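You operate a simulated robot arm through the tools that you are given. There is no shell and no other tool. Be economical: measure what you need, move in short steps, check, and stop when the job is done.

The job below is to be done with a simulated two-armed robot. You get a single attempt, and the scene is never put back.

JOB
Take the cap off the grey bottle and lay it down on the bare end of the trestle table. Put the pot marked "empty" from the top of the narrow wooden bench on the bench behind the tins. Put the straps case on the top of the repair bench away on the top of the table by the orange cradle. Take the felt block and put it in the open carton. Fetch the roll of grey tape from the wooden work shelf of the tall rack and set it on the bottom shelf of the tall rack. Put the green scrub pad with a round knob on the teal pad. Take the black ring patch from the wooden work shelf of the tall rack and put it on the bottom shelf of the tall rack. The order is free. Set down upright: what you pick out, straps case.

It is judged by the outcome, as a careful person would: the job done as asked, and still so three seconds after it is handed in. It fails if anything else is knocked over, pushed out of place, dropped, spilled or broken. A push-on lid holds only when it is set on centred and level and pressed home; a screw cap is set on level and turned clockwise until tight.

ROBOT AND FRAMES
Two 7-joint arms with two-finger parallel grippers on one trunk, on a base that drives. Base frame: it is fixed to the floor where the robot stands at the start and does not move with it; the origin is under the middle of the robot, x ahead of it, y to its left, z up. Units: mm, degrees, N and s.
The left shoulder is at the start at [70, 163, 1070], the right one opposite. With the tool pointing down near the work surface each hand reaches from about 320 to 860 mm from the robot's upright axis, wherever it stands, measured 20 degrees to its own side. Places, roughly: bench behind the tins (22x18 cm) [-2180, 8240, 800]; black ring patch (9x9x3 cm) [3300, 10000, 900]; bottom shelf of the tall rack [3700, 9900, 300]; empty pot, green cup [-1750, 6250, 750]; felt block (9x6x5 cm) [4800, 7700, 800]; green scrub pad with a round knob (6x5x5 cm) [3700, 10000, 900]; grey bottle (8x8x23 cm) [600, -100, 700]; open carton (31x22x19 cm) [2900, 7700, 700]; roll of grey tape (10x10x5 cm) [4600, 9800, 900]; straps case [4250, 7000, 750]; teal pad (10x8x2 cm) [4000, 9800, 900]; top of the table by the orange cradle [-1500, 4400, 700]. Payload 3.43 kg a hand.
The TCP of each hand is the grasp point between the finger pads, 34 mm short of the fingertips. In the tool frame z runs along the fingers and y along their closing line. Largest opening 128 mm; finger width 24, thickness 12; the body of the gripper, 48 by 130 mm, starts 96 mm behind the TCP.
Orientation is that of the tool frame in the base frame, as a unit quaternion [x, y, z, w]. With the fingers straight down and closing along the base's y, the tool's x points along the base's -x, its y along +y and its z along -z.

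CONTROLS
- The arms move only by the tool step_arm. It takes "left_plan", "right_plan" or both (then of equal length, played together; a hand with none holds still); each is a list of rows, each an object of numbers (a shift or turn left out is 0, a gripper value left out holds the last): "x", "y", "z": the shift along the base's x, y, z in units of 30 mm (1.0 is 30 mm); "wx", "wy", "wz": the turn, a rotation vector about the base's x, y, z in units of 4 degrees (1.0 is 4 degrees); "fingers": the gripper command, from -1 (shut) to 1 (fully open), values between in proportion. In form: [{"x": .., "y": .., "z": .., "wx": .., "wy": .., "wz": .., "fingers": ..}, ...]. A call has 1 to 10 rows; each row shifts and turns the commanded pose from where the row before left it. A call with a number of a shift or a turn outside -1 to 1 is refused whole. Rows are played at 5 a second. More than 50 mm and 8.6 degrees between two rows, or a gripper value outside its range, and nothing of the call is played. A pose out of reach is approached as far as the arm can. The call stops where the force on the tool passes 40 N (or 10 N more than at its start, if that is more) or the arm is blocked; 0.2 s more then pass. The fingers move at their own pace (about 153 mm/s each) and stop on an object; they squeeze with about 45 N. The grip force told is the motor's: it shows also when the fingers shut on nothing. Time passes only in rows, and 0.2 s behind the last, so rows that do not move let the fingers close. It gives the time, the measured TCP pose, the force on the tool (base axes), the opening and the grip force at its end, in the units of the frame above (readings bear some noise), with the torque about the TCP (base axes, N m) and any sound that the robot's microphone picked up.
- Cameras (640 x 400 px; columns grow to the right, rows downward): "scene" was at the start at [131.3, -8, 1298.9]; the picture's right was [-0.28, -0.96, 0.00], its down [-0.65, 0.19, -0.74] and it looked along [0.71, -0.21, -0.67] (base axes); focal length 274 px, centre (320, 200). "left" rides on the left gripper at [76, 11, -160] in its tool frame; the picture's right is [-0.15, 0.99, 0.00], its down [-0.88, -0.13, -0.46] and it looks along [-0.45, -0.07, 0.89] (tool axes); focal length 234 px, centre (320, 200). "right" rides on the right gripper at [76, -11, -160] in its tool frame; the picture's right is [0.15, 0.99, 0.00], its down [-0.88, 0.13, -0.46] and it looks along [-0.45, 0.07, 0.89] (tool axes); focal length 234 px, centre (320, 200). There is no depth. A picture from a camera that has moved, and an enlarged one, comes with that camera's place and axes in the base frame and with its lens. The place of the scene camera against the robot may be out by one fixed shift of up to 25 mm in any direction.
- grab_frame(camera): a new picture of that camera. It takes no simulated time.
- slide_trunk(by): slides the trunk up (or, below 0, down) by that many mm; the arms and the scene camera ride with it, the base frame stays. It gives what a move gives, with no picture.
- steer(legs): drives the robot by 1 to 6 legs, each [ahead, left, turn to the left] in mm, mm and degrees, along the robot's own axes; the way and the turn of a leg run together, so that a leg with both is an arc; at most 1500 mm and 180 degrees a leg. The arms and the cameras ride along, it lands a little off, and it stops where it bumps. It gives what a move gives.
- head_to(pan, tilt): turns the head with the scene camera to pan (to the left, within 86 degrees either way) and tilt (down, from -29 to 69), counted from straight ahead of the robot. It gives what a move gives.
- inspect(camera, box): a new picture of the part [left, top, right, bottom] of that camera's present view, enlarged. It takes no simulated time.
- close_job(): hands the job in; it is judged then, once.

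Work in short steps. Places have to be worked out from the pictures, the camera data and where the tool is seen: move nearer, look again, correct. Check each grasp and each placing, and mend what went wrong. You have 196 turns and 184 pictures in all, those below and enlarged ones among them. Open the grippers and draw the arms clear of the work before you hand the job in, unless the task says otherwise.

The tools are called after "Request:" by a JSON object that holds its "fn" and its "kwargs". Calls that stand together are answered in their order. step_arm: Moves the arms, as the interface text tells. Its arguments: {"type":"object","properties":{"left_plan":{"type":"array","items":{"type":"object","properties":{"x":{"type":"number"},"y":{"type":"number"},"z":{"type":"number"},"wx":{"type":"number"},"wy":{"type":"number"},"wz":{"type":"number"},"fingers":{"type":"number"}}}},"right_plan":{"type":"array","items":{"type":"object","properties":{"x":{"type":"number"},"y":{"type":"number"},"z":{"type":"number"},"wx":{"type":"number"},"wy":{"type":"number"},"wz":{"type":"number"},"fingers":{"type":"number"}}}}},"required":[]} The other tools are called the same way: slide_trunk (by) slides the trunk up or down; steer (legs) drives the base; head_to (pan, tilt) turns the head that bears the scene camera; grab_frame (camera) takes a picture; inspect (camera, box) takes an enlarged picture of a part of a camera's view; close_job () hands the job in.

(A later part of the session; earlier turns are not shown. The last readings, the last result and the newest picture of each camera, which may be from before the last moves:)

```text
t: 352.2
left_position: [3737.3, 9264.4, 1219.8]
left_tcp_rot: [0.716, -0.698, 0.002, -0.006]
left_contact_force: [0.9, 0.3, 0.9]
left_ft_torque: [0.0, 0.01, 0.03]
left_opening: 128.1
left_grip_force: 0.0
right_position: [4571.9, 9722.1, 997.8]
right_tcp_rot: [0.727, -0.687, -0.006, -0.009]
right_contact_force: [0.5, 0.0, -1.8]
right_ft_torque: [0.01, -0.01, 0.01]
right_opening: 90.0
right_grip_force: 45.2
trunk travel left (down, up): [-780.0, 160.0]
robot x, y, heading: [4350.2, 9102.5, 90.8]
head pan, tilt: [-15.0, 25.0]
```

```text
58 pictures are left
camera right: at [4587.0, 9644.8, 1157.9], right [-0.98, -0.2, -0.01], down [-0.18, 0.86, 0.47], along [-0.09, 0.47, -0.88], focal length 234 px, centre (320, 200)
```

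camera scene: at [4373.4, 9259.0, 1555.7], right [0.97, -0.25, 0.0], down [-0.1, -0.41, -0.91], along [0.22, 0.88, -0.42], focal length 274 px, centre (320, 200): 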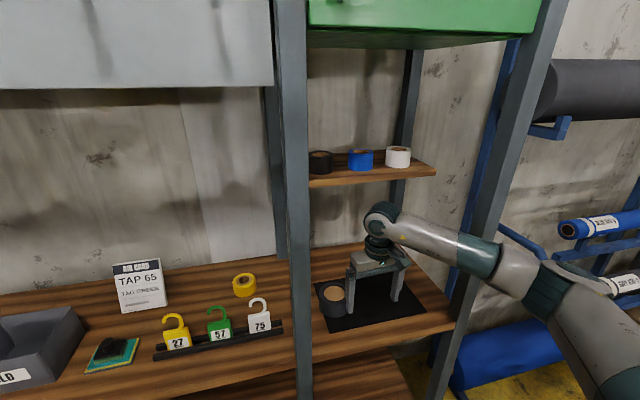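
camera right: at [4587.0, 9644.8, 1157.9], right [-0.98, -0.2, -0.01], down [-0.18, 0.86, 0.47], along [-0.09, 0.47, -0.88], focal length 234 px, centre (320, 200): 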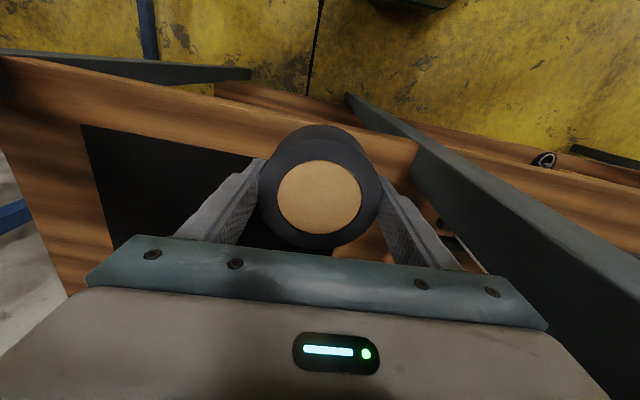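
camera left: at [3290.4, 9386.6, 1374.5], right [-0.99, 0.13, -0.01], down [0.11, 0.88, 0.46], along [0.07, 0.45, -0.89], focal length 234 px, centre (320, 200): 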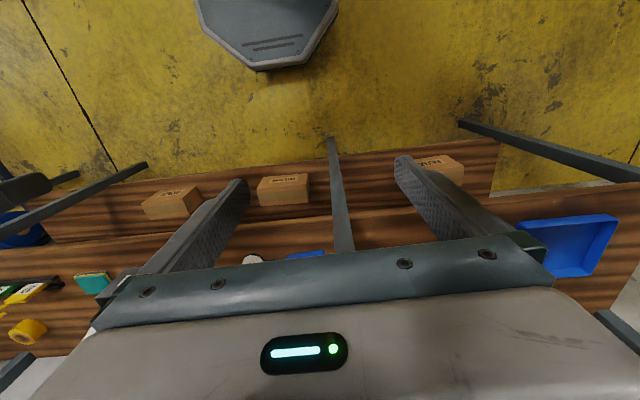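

Tape held. I draw it out of the bay, lower the trunk and go in to the bottom shelf below.

Request:
{"fn": "step_arm", "kwargs": {"right_plan": [{"x": 0.8, "y": -0.9}, {"x": 0.8, "y": -0.9}, {"x": 0.8, "y": -0.9}, {"x": 0.5, "y": -0.9}, {"y": -0.9}, {"y": -0.9}, {"y": -0.9}, {"y": -0.9}]}}

Request:
{"fn": "slide_trunk", "kwargs": {"by": -390}}

Request:
{"fn": "slide_trunk", "kwargs": {"by": -170}}

Request:
{"fn": "step_arm", "kwargs": {"right_plan": [{"y": 0.9}, {"y": 0.9}, {"y": 0.9}, {"y": 0.9}, {"y": 0.9}]}}

Request:
{"fn": "grab_frame", "kwargs": {"camera": "scene"}}

```text
t: 354.0
left_position: [3736.4, 9264.4, 1219.2]
left_tcp_rot: [0.716, -0.698, 0.003, -0.006]
left_contact_force: [-0.1, -0.1, 0.0]
left_ft_torque: [0.02, -0.01, 0.01]
left_opening: 127.9
left_grip_force: 0.0
right_position: [4657.0, 9507.7, 997.3]
right_tcp_rot: [0.727, -0.687, -0.006, -0.008]
right_contact_force: [0.2, 0.4, -1.9]
right_ft_torque: [-0.04, -0.02, 0.0]
right_opening: 90.0
right_grip_force: 44.9
trunk travel left (down, up): [-780.0, 160.0]
robot x, y, heading: [4350.6, 9102.4, 91.1]
head pan, tilt: [-15.0, 25.0]
```

```text
t: 357.8
left_position: [3737.3, 9265.5, 829.0]
left_tcp_rot: [0.715, -0.699, 0.003, -0.005]
left_contact_force: [-0.4, -0.4, 0.5]
left_ft_torque: [0.03, -0.01, 0.01]
left_opening: 128.1
left_grip_force: 0.1
right_position: [4656.9, 9509.6, 608.2]
right_tcp_rot: [0.727, -0.687, -0.006, -0.008]
right_contact_force: [0.1, 1.0, -1.6]
right_ft_torque: [0.0, -0.01, -0.02]
right_opening: 89.9
right_grip_force: 44.8
trunk travel left (down, up): [-390.0, 550.0]
robot x, y, heading: [4347.6, 9104.9, 90.9]
head pan, tilt: [-15.0, 25.0]
```

```text
t: 359.7
left_position: [3736.8, 9266.0, 659.7]
left_tcp_rot: [0.716, -0.698, 0.004, -0.005]
left_contact_force: [0.2, 0.1, 0.6]
left_ft_torque: [0.0, -0.02, 0.0]
left_opening: 128.0
left_grip_force: 0.0
right_position: [4656.4, 9508.3, 438.6]
right_tcp_rot: [0.727, -0.687, -0.007, -0.009]
right_contact_force: [0.4, -0.3, -2.3]
right_ft_torque: [-0.02, 0.01, 0.03]
right_opening: 89.8
right_grip_force: 45.1
trunk travel left (down, up): [-220.0, 720.0]
robot x, y, heading: [4351.6, 9102.7, 90.9]
head pan, tilt: [-15.0, 25.0]
```

```text
t: 360.9
left_position: [3737.1, 9265.6, 658.1]
left_tcp_rot: [0.715, -0.699, 0.003, -0.005]
left_contact_force: [-0.5, -0.1, -0.4]
left_ft_torque: [0.0, 0.02, -0.03]
left_opening: 128.0
left_grip_force: 0.0
right_position: [4655.7, 9645.1, 438.8]
right_tcp_rot: [0.727, -0.687, -0.006, -0.008]
right_contact_force: [0.5, -0.3, -2.6]
right_ft_torque: [0.04, 0.02, 0.02]
right_opening: 89.9
right_grip_force: 45.2
trunk travel left (down, up): [-220.0, 720.0]
robot x, y, heading: [4352.0, 9105.0, 90.9]
head pan, tilt: [-15.0, 25.0]
```

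```text
57 pictures are left
camera scene: at [4373.3, 9259.4, 995.6], right [0.97, -0.25, 0.0], down [-0.1, -0.41, -0.91], along [0.22, 0.88, -0.42], focal length 274 px, centre (320, 200)
```

scene: 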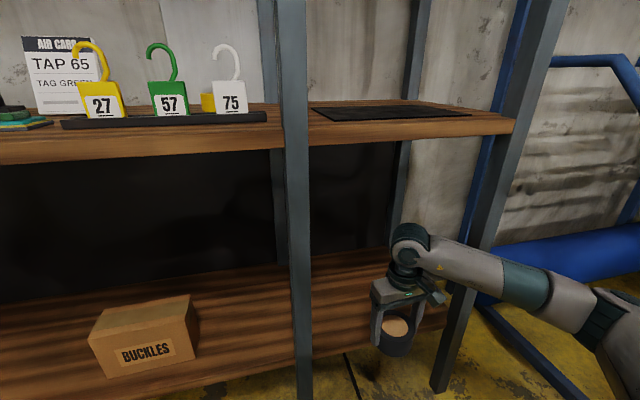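

Clear so far. I continue in, slightly left, to (4630, 9780), and check force.

Request:
{"fn": "step_arm", "kwargs": {"right_plan": [{"x": -0.4, "y": 0.6}, {"x": -0.4, "y": 0.8}, {"y": 0.8}, {"y": 0.8}, {"y": 0.8}, {"y": 0.7}]}}

Request:
{"fn": "grab_frame", "kwargs": {"camera": "scene"}}

```text
t: 362.3
left_position: [3736.6, 9265.8, 657.8]
left_tcp_rot: [0.715, -0.699, 0.003, -0.005]
left_contact_force: [0.2, -0.3, -0.8]
left_ft_torque: [0.02, 0.02, 0.01]
left_opening: 128.1
left_grip_force: 0.0
right_position: [4633.5, 9780.0, 438.1]
right_tcp_rot: [0.727, -0.687, -0.006, -0.008]
right_contact_force: [0.5, -0.4, -2.0]
right_ft_torque: [0.02, 0.0, 0.01]
right_opening: 89.7
right_grip_force: 45.1
trunk travel left (down, up): [-220.0, 720.0]
robot x, y, heading: [4350.6, 9103.8, 90.9]
head pan, tilt: [-15.0, 25.0]
```

```text
56 pictures are left
camera scene: at [4373.2, 9259.5, 995.6], right [0.97, -0.25, 0.0], down [-0.1, -0.41, -0.91], along [0.22, 0.88, -0.42], focal length 274 px, centre (320, 200)
```

scene: 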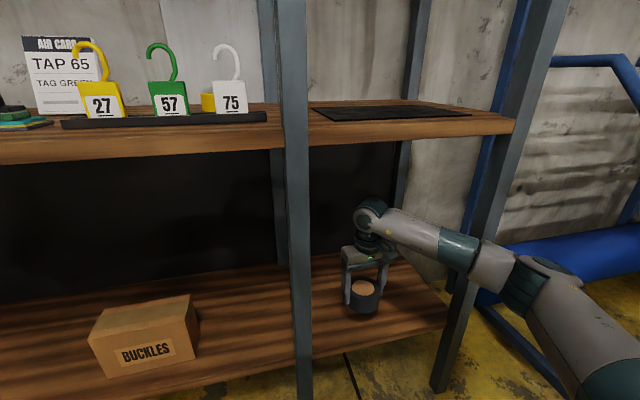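

Good clearance. I lower toward the shelf (expected contact at TCP ≈355).

Request:
{"fn": "step_arm", "kwargs": {"right_plan": [{"z": -0.6}, {"z": -0.6}, {"z": -0.5}, {"z": -0.3}, {"z": -0.2}, {"z": -0.12}, {"z": -0.12}, {"z": -0.12}, {"z": -0.12}, {"z": -0.12}]}}

Request:
{"fn": "step_arm", "kwargs": {"right_plan": [{"z": -0.1}, {"z": -0.1}, {"z": -0.1}]}}

```text
t: 364.5
left_position: [3736.3, 9264.9, 658.2]
left_tcp_rot: [0.716, -0.698, 0.003, -0.006]
left_contact_force: [0.1, 0.5, -0.4]
left_ft_torque: [0.0, 0.02, -0.01]
left_opening: 128.1
left_grip_force: 0.1
right_position: [4633.0, 9778.6, 355.1]
right_tcp_rot: [0.727, -0.686, -0.006, -0.009]
right_contact_force: [-0.5, -0.4, 0.6]
right_ft_torque: [-0.02, 0.16, 0.01]
right_opening: 89.9
right_grip_force: 45.0
trunk travel left (down, up): [-220.0, 720.0]
robot x, y, heading: [4349.5, 9102.5, 91.0]
head pan, tilt: [-15.0, 25.0]
```

```text
t: 365.3
left_position: [3737.1, 9264.6, 658.6]
left_tcp_rot: [0.715, -0.699, 0.003, -0.006]
left_contact_force: [-0.1, -1.0, -0.4]
left_ft_torque: [0.0, -0.01, -0.02]
left_opening: 127.8
left_grip_force: 0.0
right_position: [4632.7, 9781.3, 354.2]
right_tcp_rot: [0.726, -0.687, -0.011, -0.011]
right_contact_force: [-0.6, -1.8, 20.6]
right_ft_torque: [-0.82, 0.09, 0.14]
right_opening: 89.8
right_grip_force: 45.3
trunk travel left (down, up): [-220.0, 720.0]
robot x, y, heading: [4351.2, 9102.5, 90.7]
head pan, tilt: [-15.0, 25.0]
stopped in row 3 (right hand): the force on the tool passed its limit at 44 N (the readings are from after the stop); the commanded pose is now the measured one
```

Contact. Release, rise, and withdraw; then raise the trunk.

Request:
{"fn": "step_arm", "kwargs": {"right_plan": [{"fingers": 0.8}, {}, {"z": 0.5}, {"z": 0.9}, {"z": 0.9}, {"z": 0.6}, {"y": -1}, {"y": -1}, {"y": -1}, {"y": -1}]}}

Request:
{"fn": "step_arm", "kwargs": {"right_plan": [{"y": -1}, {"y": -1}, {"y": -1}, {"y": -1}, {"y": -1}, {"y": -0.5}]}}

Request:
{"fn": "grab_frame", "kwargs": {"camera": "scene"}}

Request:
{"fn": "slide_trunk", "kwargs": {"by": 390}}

Request:
{"fn": "slide_trunk", "kwargs": {"by": 170}}

```text
t: 367.5
left_position: [3737.5, 9265.1, 659.4]
left_tcp_rot: [0.715, -0.699, 0.002, -0.005]
left_contact_force: [-0.3, 0.6, -0.7]
left_ft_torque: [0.01, 0.02, 0.0]
left_opening: 128.3
left_grip_force: 0.1
right_position: [4635.0, 9659.4, 437.2]
right_tcp_rot: [0.726, -0.688, -0.008, -0.01]
right_contact_force: [-0.2, 0.0, -0.3]
right_ft_torque: [0.01, -0.02, 0.03]
right_opening: 115.1
right_grip_force: 0.0
trunk travel left (down, up): [-220.0, 720.0]
robot x, y, heading: [4348.5, 9102.8, 90.8]
head pan, tilt: [-15.0, 25.0]
```

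```text
t: 368.9
left_position: [3736.8, 9265.3, 658.2]
left_tcp_rot: [0.716, -0.698, 0.003, -0.006]
left_contact_force: [0.2, 0.4, -0.1]
left_ft_torque: [0.01, -0.01, -0.02]
left_opening: 128.0
left_grip_force: 0.1
right_position: [4632.8, 9494.5, 437.9]
right_tcp_rot: [0.726, -0.687, -0.009, -0.01]
right_contact_force: [-0.5, 0.5, 0.7]
right_ft_torque: [-0.02, 0.0, -0.01]
right_opening: 115.3
right_grip_force: 0.1
trunk travel left (down, up): [-220.0, 720.0]
robot x, y, heading: [4354.5, 9099.7, 90.8]
head pan, tilt: [-15.0, 25.0]
```

```text
55 pictures are left
camera scene: at [4373.5, 9259.0, 995.7], right [0.97, -0.25, 0.0], down [-0.1, -0.41, -0.91], along [0.22, 0.88, -0.42], focal length 274 px, centre (320, 200)
```

scene: 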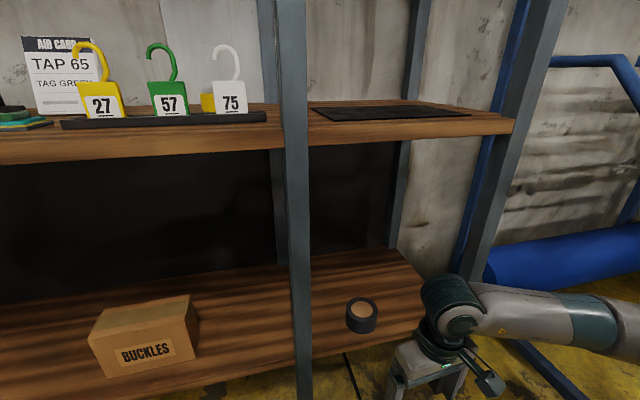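

```text
t: 372.6
left_position: [3737.2, 9265.7, 1049.4]
left_tcp_rot: [0.715, -0.699, 0.003, -0.005]
left_contact_force: [-0.5, -0.3, -0.3]
left_ft_torque: [0.02, 0.0, 0.0]
left_opening: 128.1
left_grip_force: 0.0
right_position: [4633.5, 9494.3, 825.6]
right_tcp_rot: [0.727, -0.687, -0.008, -0.009]
right_contact_force: [-0.4, 0.6, 0.7]
right_ft_torque: [-0.01, 0.01, -0.03]
right_opening: 115.5
right_grip_force: 0.1
trunk travel left (down, up): [-610.0, 330.0]
robot x, y, heading: [4350.9, 9107.0, 90.8]
head pan, tilt: [-15.0, 25.0]
```

```text
t: 374.6
left_position: [3736.8, 9265.3, 1218.1]
left_tcp_rot: [0.715, -0.699, 0.003, -0.005]
left_contact_force: [-0.1, 0.0, -1.3]
left_ft_torque: [0.0, 0.0, 0.01]
left_opening: 128.2
left_grip_force: 0.0
right_position: [4632.2, 9494.0, 996.6]
right_tcp_rot: [0.726, -0.687, -0.009, -0.009]
right_contact_force: [-0.9, 0.4, -0.4]
right_ft_torque: [-0.01, -0.02, 0.04]
right_opening: 115.3
right_grip_force: 0.1
trunk travel left (down, up): [-780.0, 160.0]
robot x, y, heading: [4348.7, 9106.6, 90.7]
head pan, tilt: [-15.0, 25.0]
```

Tape is on the bottom shelf. Now I check the surroundings behind before turning toward the felt block and carton.

Request:
{"fn": "head_to", "kwargs": {"pan": -86, "tilt": 25}}

Request:
{"fn": "grab_frame", "kwargs": {"camera": "scene"}}

Request:
{"fn": "head_to", "kwargs": {"pan": 86, "tilt": 25}}

Request:
{"fn": "grab_frame", "kwargs": {"camera": "scene"}}

```text
t: 376.0
left_position: [3737.6, 9264.8, 1218.8]
left_tcp_rot: [0.716, -0.698, 0.003, -0.005]
left_contact_force: [-0.5, -0.3, 0.1]
left_ft_torque: [-0.01, 0.03, -0.03]
left_opening: 128.0
left_grip_force: 0.0
right_position: [4632.7, 9496.0, 997.5]
right_tcp_rot: [0.727, -0.687, -0.009, -0.01]
right_contact_force: [-0.7, -1.0, 0.9]
right_ft_torque: [0.03, -0.04, 0.03]
right_opening: 115.3
right_grip_force: 0.0
trunk travel left (down, up): [-780.0, 160.0]
robot x, y, heading: [4350.2, 9103.4, 90.6]
head pan, tilt: [-85.9, 25.0]
```

```text
54 pictures are left
camera scene: at [4442.5, 9177.6, 1555.7], right [0.08, -1.0, 0.0], down [-0.42, -0.04, -0.91], along [0.9, 0.08, -0.42], focal length 274 px, centre (320, 200)
```

scene: 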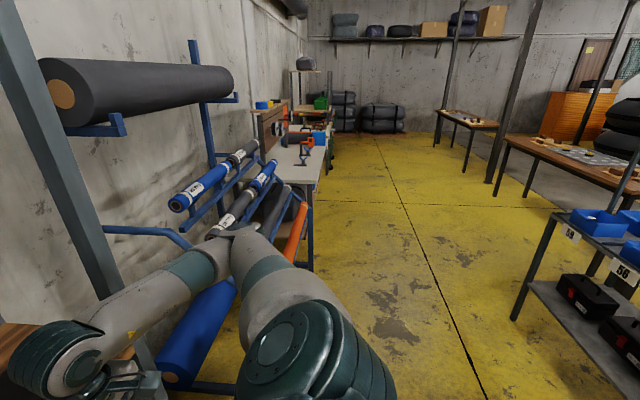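

```text
t: 378.6
left_position: [3737.8, 9265.4, 1218.5]
left_tcp_rot: [0.715, -0.699, 0.004, -0.006]
left_contact_force: [0.2, 0.0, 0.6]
left_ft_torque: [0.02, 0.0, -0.02]
left_opening: 127.9
left_grip_force: 0.0
right_position: [4632.5, 9495.5, 997.8]
right_tcp_rot: [0.726, -0.687, -0.009, -0.009]
right_contact_force: [0.9, 0.5, -0.2]
right_ft_torque: [0.01, 0.01, -0.03]
right_opening: 115.1
right_grip_force: 0.1
trunk travel left (down, up): [-780.0, 160.0]
robot x, y, heading: [4351.0, 9104.5, 90.7]
head pan, tilt: [85.9, 25.0]
```

```text
53 pictures are left
camera scene: at [4258.8, 9175.2, 1555.7], right [0.06, 1.0, 0.0], down [0.42, -0.02, -0.91], along [-0.9, 0.05, -0.42], focal length 274 px, centre (320, 200)
```

scene: 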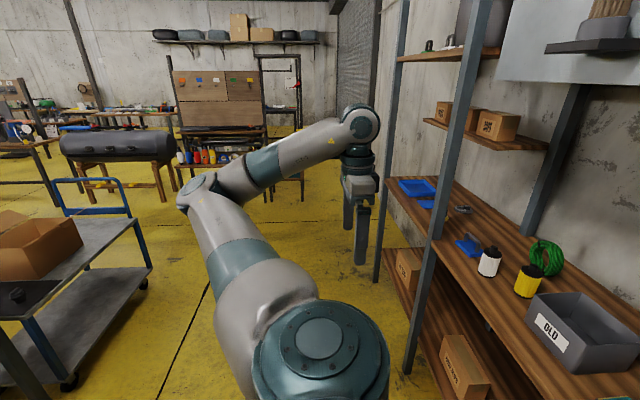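

Space behind seems open to y≈8100. I back off 320 mm, bring both arms to the front, then turn around.

Request:
{"fn": "steer", "kwargs": {"legs": [[-320, 0, 0]]}}

Request:
{"fn": "step_arm", "kwargs": {"left_plan": [{"x": 1, "y": 0.6}, {"x": 1, "y": 0.6}, {"x": 1, "y": 0.6}, {"x": 1, "y": 0.6}, {"x": 1, "y": 0.6}, {"x": 1, "y": 0.6}, {"x": 1, "y": 0.6}, {"x": 1, "y": 0.6}, {"x": 1, "y": 0.6}, {"x": 1, "y": 0.6}], "right_plan": [{"z": 1}, {"z": 1}, {"z": 1}, {"z": 1}, {"z": 1}, {"x": -1}, {"x": -1}, {"x": -1}, {}, {}]}}

Request:
{"fn": "step_arm", "kwargs": {"left_plan": [{"x": 1, "y": 0.5}, {"x": 1, "y": 0.5}, {"x": 1, "y": 0.3}, {"x": 1}, {"x": 0.5}]}}

Request:
{"fn": "steer", "kwargs": {"legs": [[0, 0, 179]]}}

Request:
{"fn": "head_to", "kwargs": {"pan": 0, "tilt": 25}}

Request:
{"fn": "grab_frame", "kwargs": {"camera": "scene"}}

```text
t: 380.7
left_position: [3740.8, 8948.8, 1219.6]
left_tcp_rot: [0.717, -0.697, 0.004, -0.005]
left_contact_force: [-0.1, -1.1, 0.1]
left_ft_torque: [0.0, 0.03, 0.01]
left_opening: 127.8
left_grip_force: 0.0
right_position: [4636.0, 9184.4, 997.3]
right_tcp_rot: [0.729, -0.685, -0.009, -0.009]
right_contact_force: [0.3, 0.5, -0.4]
right_ft_torque: [-0.01, 0.02, -0.01]
right_opening: 115.3
right_grip_force: 0.1
trunk travel left (down, up): [-780.0, 160.0]
robot x, y, heading: [4354.2, 8786.5, 91.1]
head pan, tilt: [85.9, 25.0]
```

```text
t: 382.9
left_position: [4043.0, 9129.0, 1217.2]
left_tcp_rot: [0.719, -0.695, 0.003, -0.004]
left_contact_force: [0.0, 0.4, -0.5]
left_ft_torque: [0.0, 0.02, 0.01]
left_opening: 127.8
left_grip_force: 0.1
right_position: [4545.0, 9185.8, 1146.0]
right_tcp_rot: [0.729, -0.685, -0.009, -0.008]
right_contact_force: [0.0, -0.3, 0.4]
right_ft_torque: [-0.01, -0.02, -0.01]
right_opening: 115.0
right_grip_force: 0.1
trunk travel left (down, up): [-780.0, 160.0]
robot x, y, heading: [4355.0, 8789.7, 91.2]
head pan, tilt: [85.9, 25.0]
```

```text
t: 384.1
left_position: [4176.6, 9167.7, 1217.9]
left_tcp_rot: [0.718, -0.696, 0.004, -0.005]
left_contact_force: [0.6, 0.5, 0.9]
left_ft_torque: [-0.01, -0.03, 0.01]
left_opening: 128.0
left_grip_force: 0.1
right_position: [4543.8, 9184.1, 1146.4]
right_tcp_rot: [0.729, -0.685, -0.009, -0.01]
right_contact_force: [-0.1, 0.2, -0.3]
right_ft_torque: [0.01, 0.0, 0.0]
right_opening: 115.2
right_grip_force: 0.1
trunk travel left (down, up): [-780.0, 160.0]
robot x, y, heading: [4353.9, 8790.4, 91.3]
head pan, tilt: [85.9, 25.0]
```

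```text
t: 391.7
left_position: [4513.7, 8405.4, 1217.4]
left_tcp_rot: [0.717, 0.697, -0.004, -0.003]
left_contact_force: [0.9, 0.1, 0.4]
left_ft_torque: [0.03, -0.02, 0.02]
left_opening: 127.8
left_grip_force: 0.1
right_position: [4145.4, 8408.9, 1146.7]
right_tcp_rot: [0.706, 0.708, -0.01, 0.009]
right_contact_force: [0.5, -1.0, -0.6]
right_ft_torque: [-0.01, -0.04, 0.01]
right_opening: 115.1
right_grip_force: 0.0
trunk travel left (down, up): [-780.0, 160.0]
robot x, y, heading: [4357.2, 8795.8, -92.3]
head pan, tilt: [85.9, 25.0]
```

```text
t: 393.3
left_position: [4512.8, 8403.9, 1218.2]
left_tcp_rot: [0.717, 0.697, -0.005, -0.004]
left_contact_force: [-0.9, 0.0, -0.1]
left_ft_torque: [0.01, 0.0, 0.02]
left_opening: 128.2
left_grip_force: 0.0
right_position: [4145.4, 8409.1, 1147.4]
right_tcp_rot: [0.706, 0.708, -0.01, 0.009]
right_contact_force: [0.1, -0.1, 0.4]
right_ft_torque: [0.0, 0.04, 0.01]
right_opening: 115.1
right_grip_force: 0.1
trunk travel left (down, up): [-780.0, 160.0]
robot x, y, heading: [4356.6, 8789.8, -92.1]
head pan, tilt: [0.0, 25.0]
```

```text
52 pictures are left
camera scene: at [4351.1, 8663.8, 1555.7], right [-1.0, 0.04, 0.0], down [0.02, 0.42, -0.91], along [-0.03, -0.91, -0.42], focal length 274 px, centre (320, 200)
```

scene: 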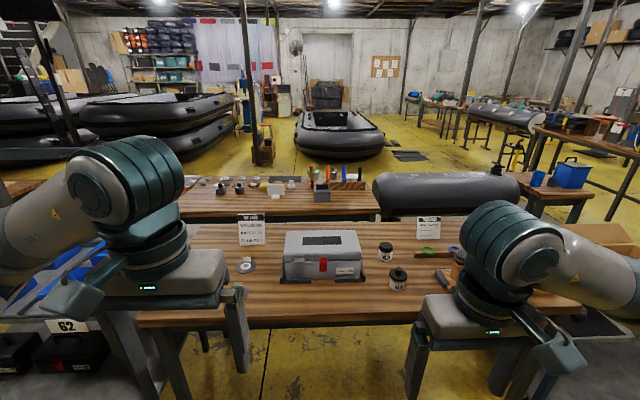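

Request:
{"fn": "inspect", "kwargs": {"camera": "scene", "box": [170, 150, 390, 220]}}

Request:
{"fn": "inspect", "kwargs": {"camera": "scene", "box": [220, 200, 460, 330]}}

```text
2.91 times, centred on (280, 185) of scene
camera zoom: at [4351.1, 8663.8, 1555.7], right [-1.0, 0.04, 0.0], down [0.02, 0.42, -0.91], along [-0.03, -0.91, -0.42], focal length 797 px, centre (436, 244)
```

zoom: 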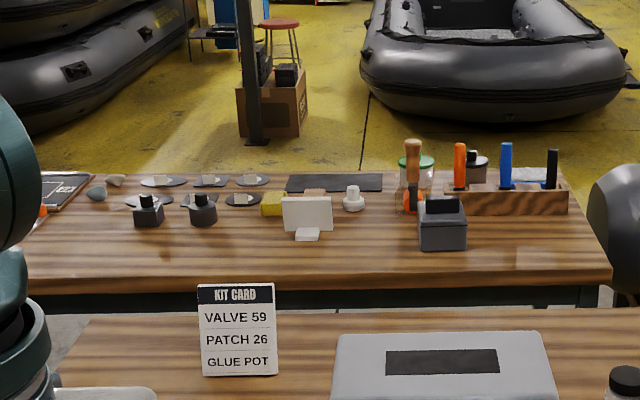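

```text
2.67 times, centred on (340, 265) of scene
camera zoom: at [4351.1, 8663.8, 1555.7], right [-1.0, 0.04, 0.0], down [0.02, 0.42, -0.91], along [-0.03, -0.91, -0.42], focal length 731 px, centre (267, 27)
```

zoom: 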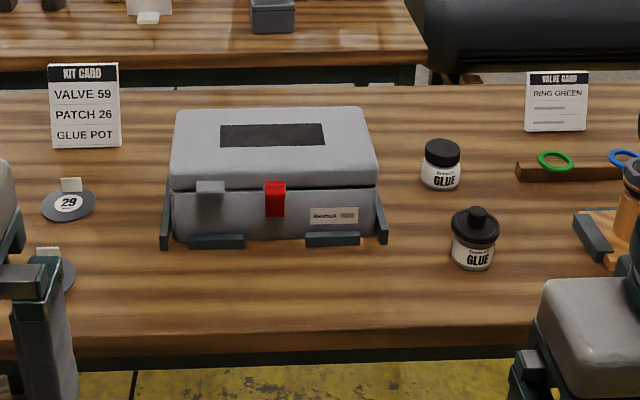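

The small grey case on the rear (repair) bench is at ≈(4285,6930) – likely the straps case. Now find the felt block to the left.

Request:
{"fn": "head_to", "kwargs": {"pan": 35, "tilt": 40}}

Request:
{"fn": "grab_frame", "kwargs": {"camera": "scene"}}

```text
t: 394.3
left_position: [4512.5, 8404.7, 1217.2]
left_tcp_rot: [0.718, 0.696, -0.005, -0.003]
left_contact_force: [0.5, 0.1, 0.2]
left_ft_torque: [-0.02, -0.04, 0.04]
left_opening: 127.9
left_grip_force: 0.1
right_position: [4145.7, 8408.9, 1146.5]
right_tcp_rot: [0.705, 0.709, -0.01, 0.01]
right_contact_force: [-0.5, 0.0, 0.5]
right_ft_torque: [0.01, -0.02, -0.01]
right_opening: 115.5
right_grip_force: 0.0
trunk travel left (down, up): [-780.0, 160.0]
robot x, y, heading: [4355.2, 8792.4, -92.3]
head pan, tilt: [35.0, 40.0]
```

```text
49 pictures are left
camera scene: at [4400.6, 8684.3, 1532.4], right [-0.84, -0.54, 0.0], down [-0.35, 0.54, -0.77], along [0.41, -0.64, -0.64], focal length 274 px, centre (320, 200)
```

scene: 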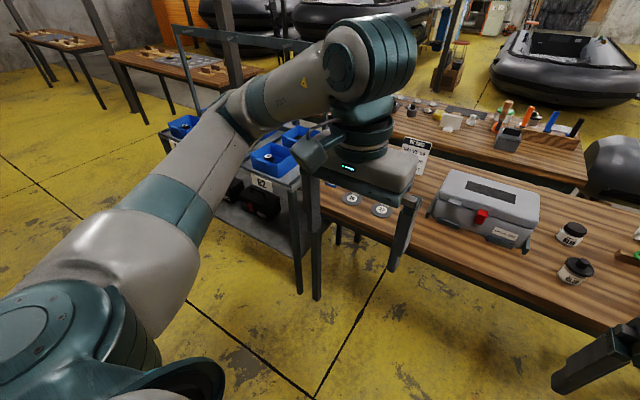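

The felt block must be behind the left gripper; the left camera should show it.

Request:
{"fn": "grab_frame", "kwargs": {"camera": "left"}}

```text
48 pictures are left
camera left: at [4527.8, 8479.9, 1376.3], right [0.98, -0.18, -0.01], down [-0.15, -0.88, 0.46], along [-0.09, -0.45, -0.89], focal length 234 px, centre (320, 200)
```

left: 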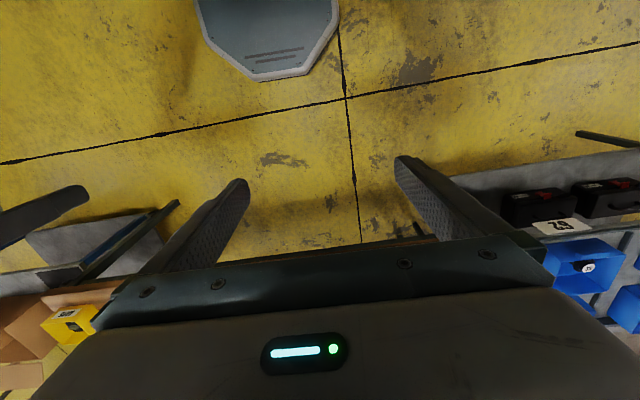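

I move forward and a bit left (toward +x), to be in reach of the bench's left end, then look.

Request:
{"fn": "steer", "kwargs": {"legs": [[380, 240, 2]]}}

Request:
{"fn": "grab_frame", "kwargs": {"camera": "left"}}

Request:
{"fn": "head_to", "kwargs": {"pan": 15, "tilt": 45}}

Request:
{"fn": "grab_frame", "kwargs": {"camera": "scene"}}

```text
t: 397.0
left_position: [4753.6, 8023.9, 1217.9]
left_tcp_rot: [0.708, 0.706, -0.005, -0.003]
left_contact_force: [0.4, 0.0, 0.0]
left_ft_torque: [-0.03, -0.05, 0.03]
left_opening: 128.1
left_grip_force: 0.1
right_position: [4386.2, 8018.9, 1146.9]
right_tcp_rot: [0.696, 0.718, -0.01, 0.009]
right_contact_force: [0.1, 0.1, 0.2]
right_ft_torque: [0.04, 0.02, 0.03]
right_opening: 115.0
right_grip_force: 0.1
trunk travel left (down, up): [-780.0, 160.0]
robot x, y, heading: [4586.7, 8404.2, -90.9]
head pan, tilt: [35.0, 40.0]
```

```text
47 pictures are left
camera left: at [4766.3, 8099.3, 1376.5], right [0.99, -0.15, -0.01], down [-0.13, -0.88, 0.46], along [-0.08, -0.45, -0.89], focal length 234 px, centre (320, 200)
```

left: 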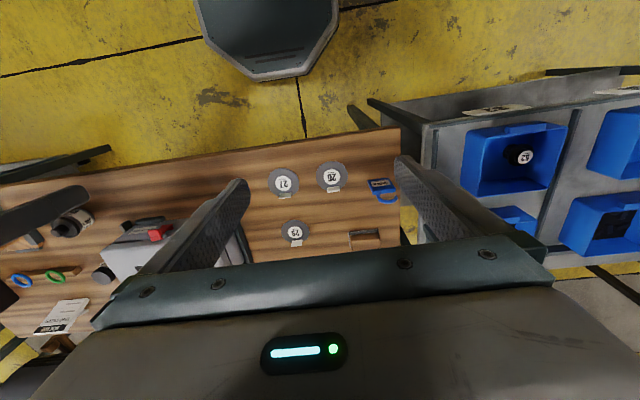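

```text
t: 397.9
left_position: [4754.1, 8022.2, 1217.5]
left_tcp_rot: [0.709, 0.706, -0.006, -0.004]
left_contact_force: [1.0, 0.7, -0.3]
left_ft_torque: [-0.01, 0.04, 0.01]
left_opening: 127.7
left_grip_force: 0.1
right_position: [4387.6, 8018.5, 1147.2]
right_tcp_rot: [0.697, 0.717, -0.009, 0.008]
right_contact_force: [-0.7, -0.4, 0.7]
right_ft_torque: [-0.01, 0.0, 0.0]
right_opening: 115.2
right_grip_force: 0.0
trunk travel left (down, up): [-780.0, 160.0]
robot x, y, heading: [4586.2, 8405.2, -91.1]
head pan, tilt: [15.0, 45.0]
```

```text
46 pictures are left
camera scene: at [4607.0, 8291.0, 1525.1], right [-0.97, -0.25, 0.0], down [-0.17, 0.69, -0.71], along [0.17, -0.69, -0.71], focal length 274 px, centre (320, 200)
```

scene: 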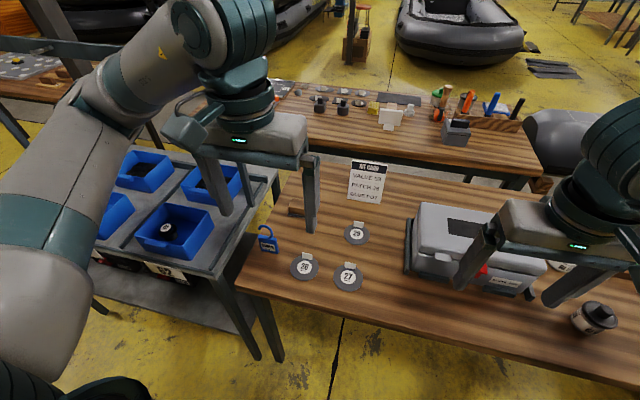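

Request:
{"fn": "inspect", "kwargs": {"camera": "left", "box": [320, 215, 410, 265]}}

Request:
{"fn": "step_arm", "kwargs": {"left_plan": [{"y": -1}, {"y": -1}, {"y": -1}, {"y": -1}, {"y": -1}, {"x": 0.7, "y": -1}, {"x": 0.7, "y": -1}, {"x": 0.5, "y": -1}]}}

Request:
{"fn": "grab_frame", "kwargs": {"camera": "left"}}

```text
7.11 times, centred on (365, 240) of left
camera zoom: at [4766.8, 8098.5, 1376.2], right [0.99, -0.15, -0.01], down [-0.13, -0.88, 0.46], along [-0.08, -0.45, -0.89], focal length 1665 px, centre (0, -84)
```

zoom: 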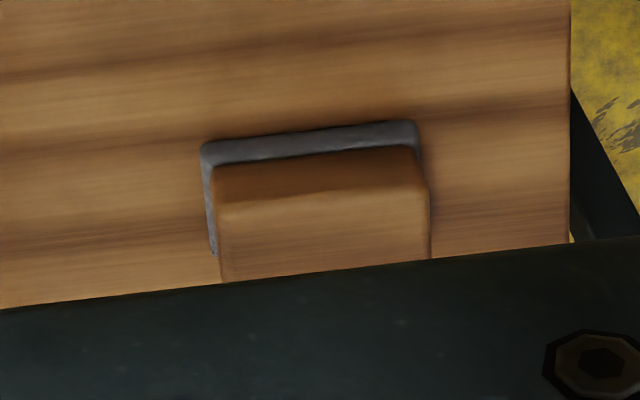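

```text
t: 399.7
left_position: [4811.0, 7783.3, 1217.5]
left_tcp_rot: [0.709, 0.705, -0.005, -0.003]
left_contact_force: [1.0, -0.7, -0.1]
left_ft_torque: [0.06, 0.0, 0.0]
left_opening: 128.0
left_grip_force: 0.1
right_position: [4383.3, 8018.4, 1146.3]
right_tcp_rot: [0.696, 0.718, -0.009, 0.008]
right_contact_force: [-0.5, 0.0, 0.3]
right_ft_torque: [0.02, -0.06, -0.01]
right_opening: 115.1
right_grip_force: 0.0
trunk travel left (down, up): [-780.0, 160.0]
robot x, y, heading: [4585.4, 8402.6, -90.8]
head pan, tilt: [15.0, 45.0]
```

```text
44 pictures are left
camera left: at [4824.7, 7858.3, 1376.0], right [0.99, -0.15, -0.01], down [-0.13, -0.88, 0.46], along [-0.08, -0.45, -0.89], focal length 234 px, centre (320, 200)
```

left: 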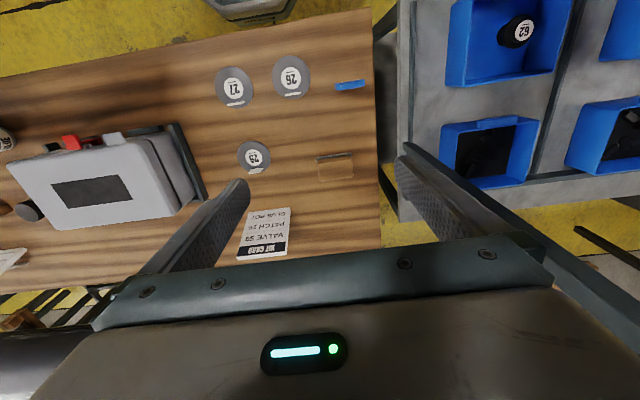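

Felt block (wood-backed) top ≈(4824,7675,853), aligned with the gripper. I move over it and descend to z≈960.

Request:
{"fn": "step_arm", "kwargs": {"left_plan": [{"x": 0.15, "y": -0.9, "z": -0.8}, {"x": 0.15, "y": -0.9, "z": -1}, {"x": 0.15, "y": -0.9, "z": -1}, {"y": -0.9, "z": -1}, {"z": -1}, {"z": -1}, {"z": -1}, {"z": -1}]}}

Request:
{"fn": "grab_frame", "kwargs": {"camera": "left"}}

```text
t: 401.5
left_position: [4825.4, 7675.1, 982.4]
left_tcp_rot: [0.709, 0.706, -0.004, -0.004]
left_contact_force: [0.3, 0.6, 0.3]
left_ft_torque: [0.01, 0.03, 0.01]
left_opening: 128.0
left_grip_force: 0.1
right_position: [4387.1, 8018.3, 1146.8]
right_tcp_rot: [0.697, 0.717, -0.009, 0.008]
right_contact_force: [-0.3, 0.3, -0.2]
right_ft_torque: [0.01, 0.03, -0.03]
right_opening: 115.3
right_grip_force: 0.1
trunk travel left (down, up): [-780.0, 160.0]
robot x, y, heading: [4584.5, 8406.5, -90.7]
head pan, tilt: [15.0, 45.0]
```

```text
43 pictures are left
camera left: at [4838.2, 7750.4, 1142.5], right [0.99, -0.15, -0.01], down [-0.13, -0.88, 0.46], along [-0.08, -0.45, -0.89], focal length 234 px, centre (320, 200)
```

left: 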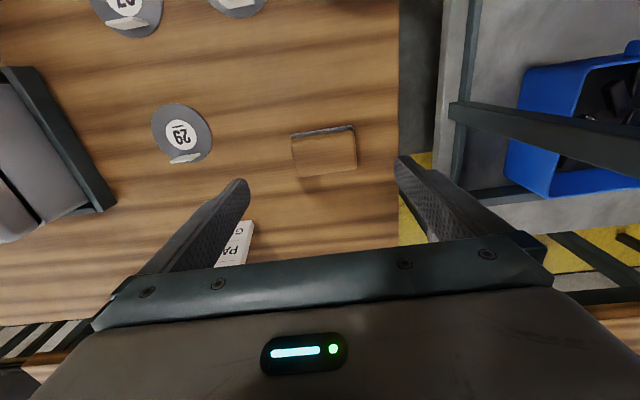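

Nearly centred; the cart's upright at x≈5004 is clear. I correct 3–5 mm, and descend to TCP z≈852.

Request:
{"fn": "step_arm", "kwargs": {"left_plan": [{"x": 0.1, "y": -0.17, "z": -0.9}, {"z": -0.9}, {"z": -0.9}, {"z": -0.8}, {"z": -0.5}, {"z": -0.35}]}}

Request:
{"fn": "grab_frame", "kwargs": {"camera": "left"}}

```text
t: 402.9
left_position: [4826.4, 7670.2, 852.8]
left_tcp_rot: [0.708, 0.706, -0.005, -0.004]
left_contact_force: [0.6, 0.5, 0.2]
left_ft_torque: [0.01, 0.0, 0.02]
left_opening: 127.8
left_grip_force: 0.1
right_position: [4386.0, 8018.2, 1146.7]
right_tcp_rot: [0.696, 0.718, -0.01, 0.008]
right_contact_force: [0.6, 0.2, 0.4]
right_ft_torque: [0.0, 0.01, 0.0]
right_opening: 114.8
right_grip_force: 0.0
trunk travel left (down, up): [-780.0, 160.0]
robot x, y, heading: [4586.9, 8409.1, -90.7]
head pan, tilt: [15.0, 45.0]
```

```text
42 pictures are left
camera left: at [4840.6, 7746.3, 1010.7], right [0.99, -0.15, -0.01], down [-0.13, -0.88, 0.46], along [-0.08, -0.45, -0.89], focal length 234 px, centre (320, 200)
```

left: 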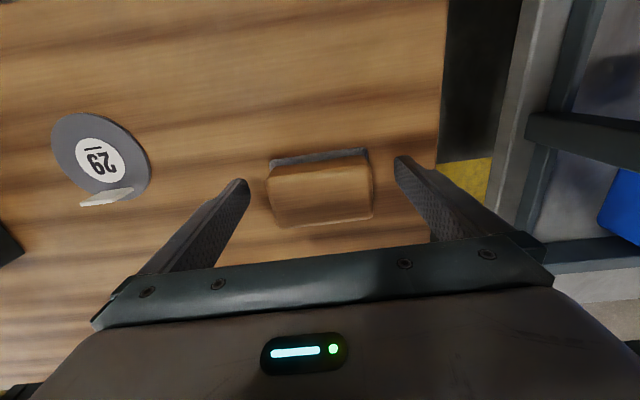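

Well placed. Close and lift.

Request:
{"fn": "step_arm", "kwargs": {"left_plan": [{"fingers": 0.55}, {"fingers": -1}, {}, {}]}}

Request:
{"fn": "step_arm", "kwargs": {"left_plan": [{"z": 0.5}, {"z": 1}, {"z": 1}, {"z": 1}, {"z": 1}, {"z": 1}, {"z": 1}, {"z": 1}, {"z": 1}, {"z": 1}]}}

Request:
{"fn": "step_arm", "kwargs": {"left_plan": [{"z": 1, "y": 1}, {"z": 1, "y": 1}, {"z": 0.5, "y": 1}, {"y": 1}, {"y": 1}, {"y": 1, "x": -0.5}, {"y": 1, "x": -0.5}, {"y": 1, "x": -0.5}, {"y": 1, "x": -0.5}, {"y": 1, "x": -0.5}]}}

Request:
{"fn": "grab_frame", "kwargs": {"camera": "left"}}

```text
t: 403.9
left_position: [4827.4, 7670.9, 853.3]
left_tcp_rot: [0.708, 0.706, -0.004, -0.004]
left_contact_force: [-0.5, 0.1, 0.3]
left_ft_torque: [0.03, 0.0, -0.02]
left_opening: 84.2
left_grip_force: 44.6
right_position: [4386.5, 8018.6, 1146.2]
right_tcp_rot: [0.697, 0.717, -0.01, 0.009]
right_contact_force: [0.3, -0.7, -0.1]
right_ft_torque: [-0.01, -0.02, 0.03]
right_opening: 115.4
right_grip_force: 0.1
trunk travel left (down, up): [-780.0, 160.0]
robot x, y, heading: [4585.9, 8407.4, -90.7]
head pan, tilt: [15.0, 45.0]
```

```text
t: 406.1
left_position: [4826.5, 7671.8, 1139.6]
left_tcp_rot: [0.709, 0.705, -0.005, -0.004]
left_contact_force: [0.0, 0.1, -1.7]
left_ft_torque: [0.04, -0.04, 0.02]
left_opening: 83.9
left_grip_force: 44.8
right_position: [4385.2, 8018.8, 1147.7]
right_tcp_rot: [0.696, 0.718, -0.009, 0.008]
right_contact_force: [0.3, 0.6, -0.7]
right_ft_torque: [-0.03, 0.01, 0.0]
right_opening: 115.4
right_grip_force: 0.0
trunk travel left (down, up): [-780.0, 160.0]
robot x, y, heading: [4586.7, 8409.5, -90.9]
head pan, tilt: [15.0, 45.0]
```

```text
t: 408.3
left_position: [4750.6, 7970.6, 1213.9]
left_tcp_rot: [0.707, 0.707, -0.005, -0.003]
left_contact_force: [-0.2, -0.5, -1.3]
left_ft_torque: [-0.02, 0.01, -0.05]
left_opening: 83.9
left_grip_force: 44.5
right_position: [4384.6, 8019.1, 1147.0]
right_tcp_rot: [0.697, 0.717, -0.009, 0.01]
right_contact_force: [-0.3, 0.2, -1.1]
right_ft_torque: [0.02, 0.0, -0.02]
right_opening: 115.1
right_grip_force: 0.0
trunk travel left (down, up): [-780.0, 160.0]
robot x, y, heading: [4587.7, 8406.7, -90.7]
head pan, tilt: [15.0, 45.0]
```

```text
41 pictures are left
camera left: at [4762.8, 8046.1, 1372.1], right [0.99, -0.15, -0.01], down [-0.13, -0.88, 0.46], along [-0.08, -0.45, -0.89], focal length 234 px, centre (320, 200)
```

left: 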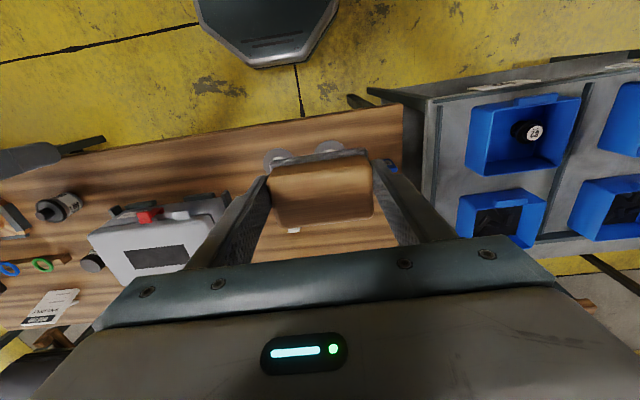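

Felt block held. I back off, strafe toward the carton (−x), and look at the cart.

Request:
{"fn": "steer", "kwargs": {"legs": [[-330, 0, 0], [0, -1450, 0.5]]}}

Request:
{"fn": "head_to", "kwargs": {"pan": -20, "tilt": 35}}

Request:
{"fn": "grab_frame", "kwargs": {"camera": "scene"}}

```text
t: 417.3
left_position: [3301.2, 8312.7, 1214.4]
left_tcp_rot: [0.708, 0.706, -0.004, -0.004]
left_contact_force: [0.0, 0.2, -0.5]
left_ft_torque: [0.04, -0.01, 0.0]
left_opening: 84.0
left_grip_force: 44.9
right_position: [2935.2, 8361.8, 1146.4]
right_tcp_rot: [0.697, 0.717, -0.009, 0.009]
right_contact_force: [0.0, -0.7, 0.8]
right_ft_torque: [0.01, -0.02, 0.0]
right_opening: 115.1
right_grip_force: 0.1
trunk travel left (down, up): [-780.0, 160.0]
robot x, y, heading: [3137.2, 8749.2, -90.7]
head pan, tilt: [15.0, 45.0]
```

```text
t: 418.3
left_position: [3299.5, 8312.7, 1214.0]
left_tcp_rot: [0.708, 0.706, -0.005, -0.004]
left_contact_force: [0.6, -0.5, -0.6]
left_ft_torque: [0.02, 0.02, 0.01]
left_opening: 84.1
left_grip_force: 45.0
right_position: [2935.4, 8362.0, 1147.2]
right_tcp_rot: [0.696, 0.717, -0.01, 0.008]
right_contact_force: [0.4, 1.1, 0.1]
right_ft_torque: [-0.01, 0.01, 0.02]
right_opening: 114.9
right_grip_force: 0.1
trunk travel left (down, up): [-780.0, 160.0]
robot x, y, heading: [3136.9, 8749.7, -90.7]
head pan, tilt: [-20.0, 35.0]
```

```text
40 pictures are left
camera scene: at [3104.9, 8631.4, 1539.9], right [-0.94, 0.35, 0.0], down [0.2, 0.54, -0.82], along [-0.29, -0.77, -0.57], focal length 274 px, centre (320, 200)
```

scene: 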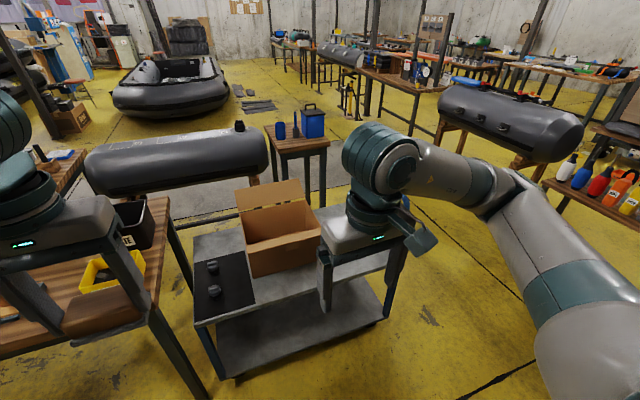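

Carton opening is around (2955,7810). I strafe 345 mm right and advance 250 mm, then look with the left camera.

Request:
{"fn": "steer", "kwargs": {"legs": [[0, -345, 0.7], [250, 0, 0]]}}

Request:
{"fn": "step_arm", "kwargs": {"left_plan": [{"y": -1}, {"y": -1}, {"y": -1}, {"y": -1}, {"y": -1}]}}

Request:
{"fn": "grab_frame", "kwargs": {"camera": "left"}}

Request:
{"fn": "head_to", "kwargs": {"pan": 10, "tilt": 40}}

Request:
{"fn": "grab_frame", "kwargs": {"camera": "scene"}}

```text
t: 422.0
left_position: [2956.7, 8065.3, 1213.7]
left_tcp_rot: [0.703, 0.711, -0.005, -0.003]
left_contact_force: [0.2, 0.9, -1.1]
left_ft_torque: [0.0, 0.0, -0.03]
left_opening: 84.1
left_grip_force: 45.2
right_position: [2593.9, 8108.1, 1147.1]
right_tcp_rot: [0.691, 0.722, -0.01, 0.009]
right_contact_force: [0.1, -0.4, 0.3]
right_ft_torque: [0.01, 0.01, 0.01]
right_opening: 115.2
right_grip_force: 0.0
trunk travel left (down, up): [-780.0, 160.0]
robot x, y, heading: [2787.7, 8500.6, -90.1]
head pan, tilt: [-20.0, 35.0]
```

```text
t: 423.2
left_position: [2959.3, 7912.3, 1212.8]
left_tcp_rot: [0.703, 0.711, -0.005, -0.004]
left_contact_force: [-0.7, -0.9, -0.8]
left_ft_torque: [0.04, 0.01, 0.01]
left_opening: 83.9
left_grip_force: 45.2
right_position: [2593.2, 8105.7, 1146.4]
right_tcp_rot: [0.692, 0.722, -0.009, 0.009]
right_contact_force: [0.4, -0.2, -0.2]
right_ft_torque: [0.04, -0.01, 0.02]
right_opening: 114.9
right_grip_force: 0.1
trunk travel left (down, up): [-780.0, 160.0]
robot x, y, heading: [2786.8, 8497.9, -89.9]
head pan, tilt: [-20.0, 35.0]
```

```text
39 pictures are left
camera left: at [2971.5, 7987.8, 1370.7], right [0.99, -0.14, -0.01], down [-0.12, -0.88, 0.46], along [-0.07, -0.45, -0.89], focal length 234 px, centre (320, 200)
```

left: 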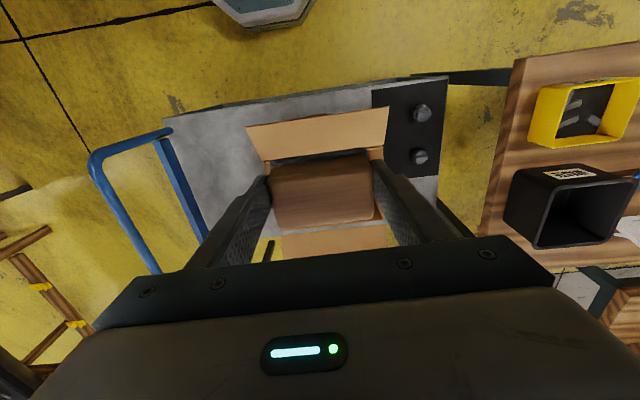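

```text
t: 424.1
left_position: [2959.8, 7913.4, 1212.3]
left_tcp_rot: [0.703, 0.712, -0.005, -0.004]
left_contact_force: [-0.4, 0.2, -1.3]
left_ft_torque: [0.02, -0.03, 0.0]
left_opening: 84.0
left_grip_force: 45.4
right_position: [2593.7, 8107.7, 1147.3]
right_tcp_rot: [0.691, 0.723, -0.009, 0.009]
right_contact_force: [-0.2, -0.6, -0.7]
right_ft_torque: [0.01, -0.01, -0.01]
right_opening: 115.1
right_grip_force: 0.0
trunk travel left (down, up): [-780.0, 160.0]
robot x, y, heading: [2788.3, 8497.8, -89.8]
head pan, tilt: [10.0, 40.0]
```

```text
38 pictures are left
camera scene: at [2803.9, 8378.5, 1532.3], right [-0.98, -0.17, 0.0], down [-0.11, 0.63, -0.77], along [0.13, -0.75, -0.64], focal length 274 px, centre (320, 200)
```

scene: 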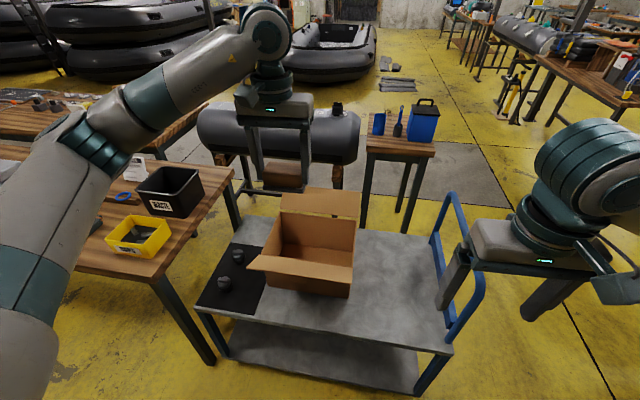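

Triangulation: cart deck z≈560, carton rim z≈750, centre ≈(2956,7705). I raise the right hand for clearance, drive 170 mm closer, lower the trunk 250, and check.

Request:
{"fn": "step_arm", "kwargs": {"right_plan": [{"z": 1}, {"z": 1}, {"z": 1}, {"z": 1}, {"z": 1}, {"z": 1}, {"z": 0.7}]}}

Request:
{"fn": "steer", "kwargs": {"legs": [[165, 0, 0]]}}

Request:
{"fn": "slide_trunk", "kwargs": {"by": -250}}

Request:
{"fn": "grab_frame", "kwargs": {"camera": "left"}}

Request:
{"fn": "grab_frame", "kwargs": {"camera": "scene"}}

```text
t: 425.7
left_position: [2959.6, 7913.6, 1213.5]
left_tcp_rot: [0.703, 0.711, -0.006, -0.004]
left_contact_force: [-0.7, 0.5, -1.4]
left_ft_torque: [0.01, -0.02, 0.0]
left_opening: 83.7
left_grip_force: 45.4
right_position: [2595.4, 8106.9, 1348.7]
right_tcp_rot: [0.691, 0.722, -0.01, 0.008]
right_contact_force: [-0.6, 0.1, -0.1]
right_ft_torque: [-0.04, 0.01, 0.02]
right_opening: 115.1
right_grip_force: 0.1
trunk travel left (down, up): [-780.0, 160.0]
robot x, y, heading: [2791.2, 8495.8, -89.9]
head pan, tilt: [10.0, 40.0]
```

```text
t: 427.2
left_position: [2961.7, 7750.7, 1214.5]
left_tcp_rot: [0.703, 0.711, -0.006, -0.003]
left_contact_force: [0.3, 0.1, -0.4]
left_ft_torque: [0.01, -0.01, -0.01]
left_opening: 84.0
left_grip_force: 45.5
right_position: [2596.2, 7944.2, 1349.0]
right_tcp_rot: [0.691, 0.723, -0.01, 0.009]
right_contact_force: [1.0, 0.4, -0.6]
right_ft_torque: [-0.03, 0.04, 0.01]
right_opening: 115.1
right_grip_force: 0.1
trunk travel left (down, up): [-780.0, 160.0]
robot x, y, heading: [2791.4, 8333.5, -89.9]
head pan, tilt: [10.0, 40.0]
```

```text
t: 429.7
left_position: [2960.9, 7749.6, 963.3]
left_tcp_rot: [0.703, 0.712, -0.005, -0.003]
left_contact_force: [0.1, 0.2, -0.7]
left_ft_torque: [-0.03, -0.02, 0.02]
left_opening: 84.1
left_grip_force: 45.1
right_position: [2595.6, 7942.0, 1098.4]
right_tcp_rot: [0.691, 0.723, -0.01, 0.009]
right_contact_force: [-0.4, -0.7, 0.2]
right_ft_torque: [0.04, 0.01, 0.0]
right_opening: 115.1
right_grip_force: 0.0
trunk travel left (down, up): [-530.0, 410.0]
robot x, y, heading: [2790.2, 8330.0, -89.7]
head pan, tilt: [10.0, 40.0]
```

```text
37 pictures are left
camera left: at [2973.4, 7825.1, 1121.5], right [0.99, -0.13, -0.01], down [-0.11, -0.88, 0.46], along [-0.07, -0.45, -0.89], focal length 234 px, centre (320, 200)
```

left: 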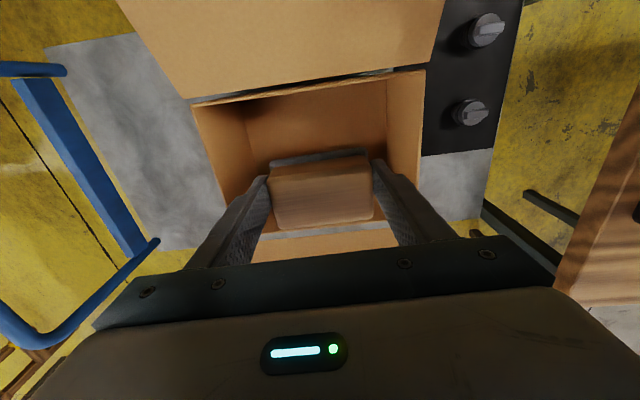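

```text
36 pictures are left
camera scene: at [2804.6, 8213.5, 1282.4], right [-0.98, -0.18, 0.0], down [-0.11, 0.63, -0.77], along [0.14, -0.75, -0.64], focal length 274 px, centre (320, 200)
```

scene: 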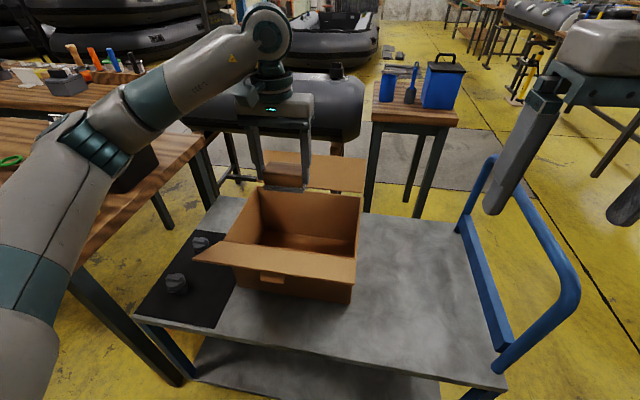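

Rim at z≈776, opening centred (2952,7709). I go to (2954,7697) and descend into the carton.

Request:
{"fn": "step_arm", "kwargs": {"left_plan": [{"x": -0.2, "y": -0.9, "z": -0.5}, {"y": -0.8, "z": -0.8}, {"z": -1}, {"z": -1}, {"z": -1}, {"z": -1}, {"z": -1}]}}

Request:
{"fn": "grab_frame", "kwargs": {"camera": "left"}}

```text
t: 431.3
left_position: [2957.0, 7697.9, 771.6]
left_tcp_rot: [0.703, 0.711, -0.005, -0.003]
left_contact_force: [-0.1, 0.2, -0.7]
left_ft_torque: [0.04, -0.01, -0.01]
left_opening: 83.9
left_grip_force: 44.7
right_position: [2596.0, 7940.1, 1098.6]
right_tcp_rot: [0.691, 0.723, -0.01, 0.009]
right_contact_force: [-0.6, 0.1, -0.4]
right_ft_torque: [0.01, 0.01, -0.01]
right_opening: 115.3
right_grip_force: 0.1
trunk travel left (down, up): [-530.0, 410.0]
robot x, y, heading: [2789.3, 8333.0, -89.7]
head pan, tilt: [10.0, 40.0]
```

```text
35 pictures are left
camera left: at [2968.2, 7773.3, 930.2], right [0.99, -0.13, -0.01], down [-0.11, -0.88, 0.46], along [-0.07, -0.45, -0.89], focal length 234 px, centre (320, 200)
```

left: 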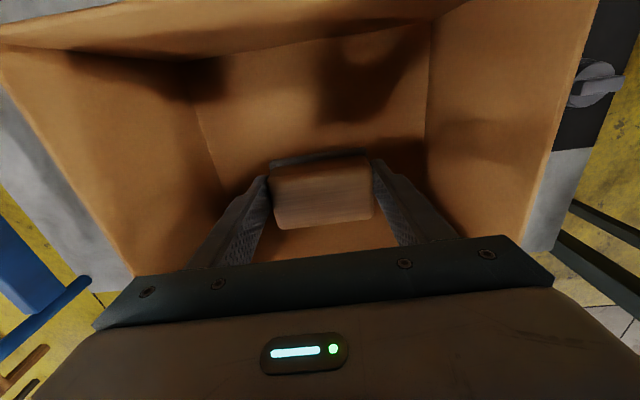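

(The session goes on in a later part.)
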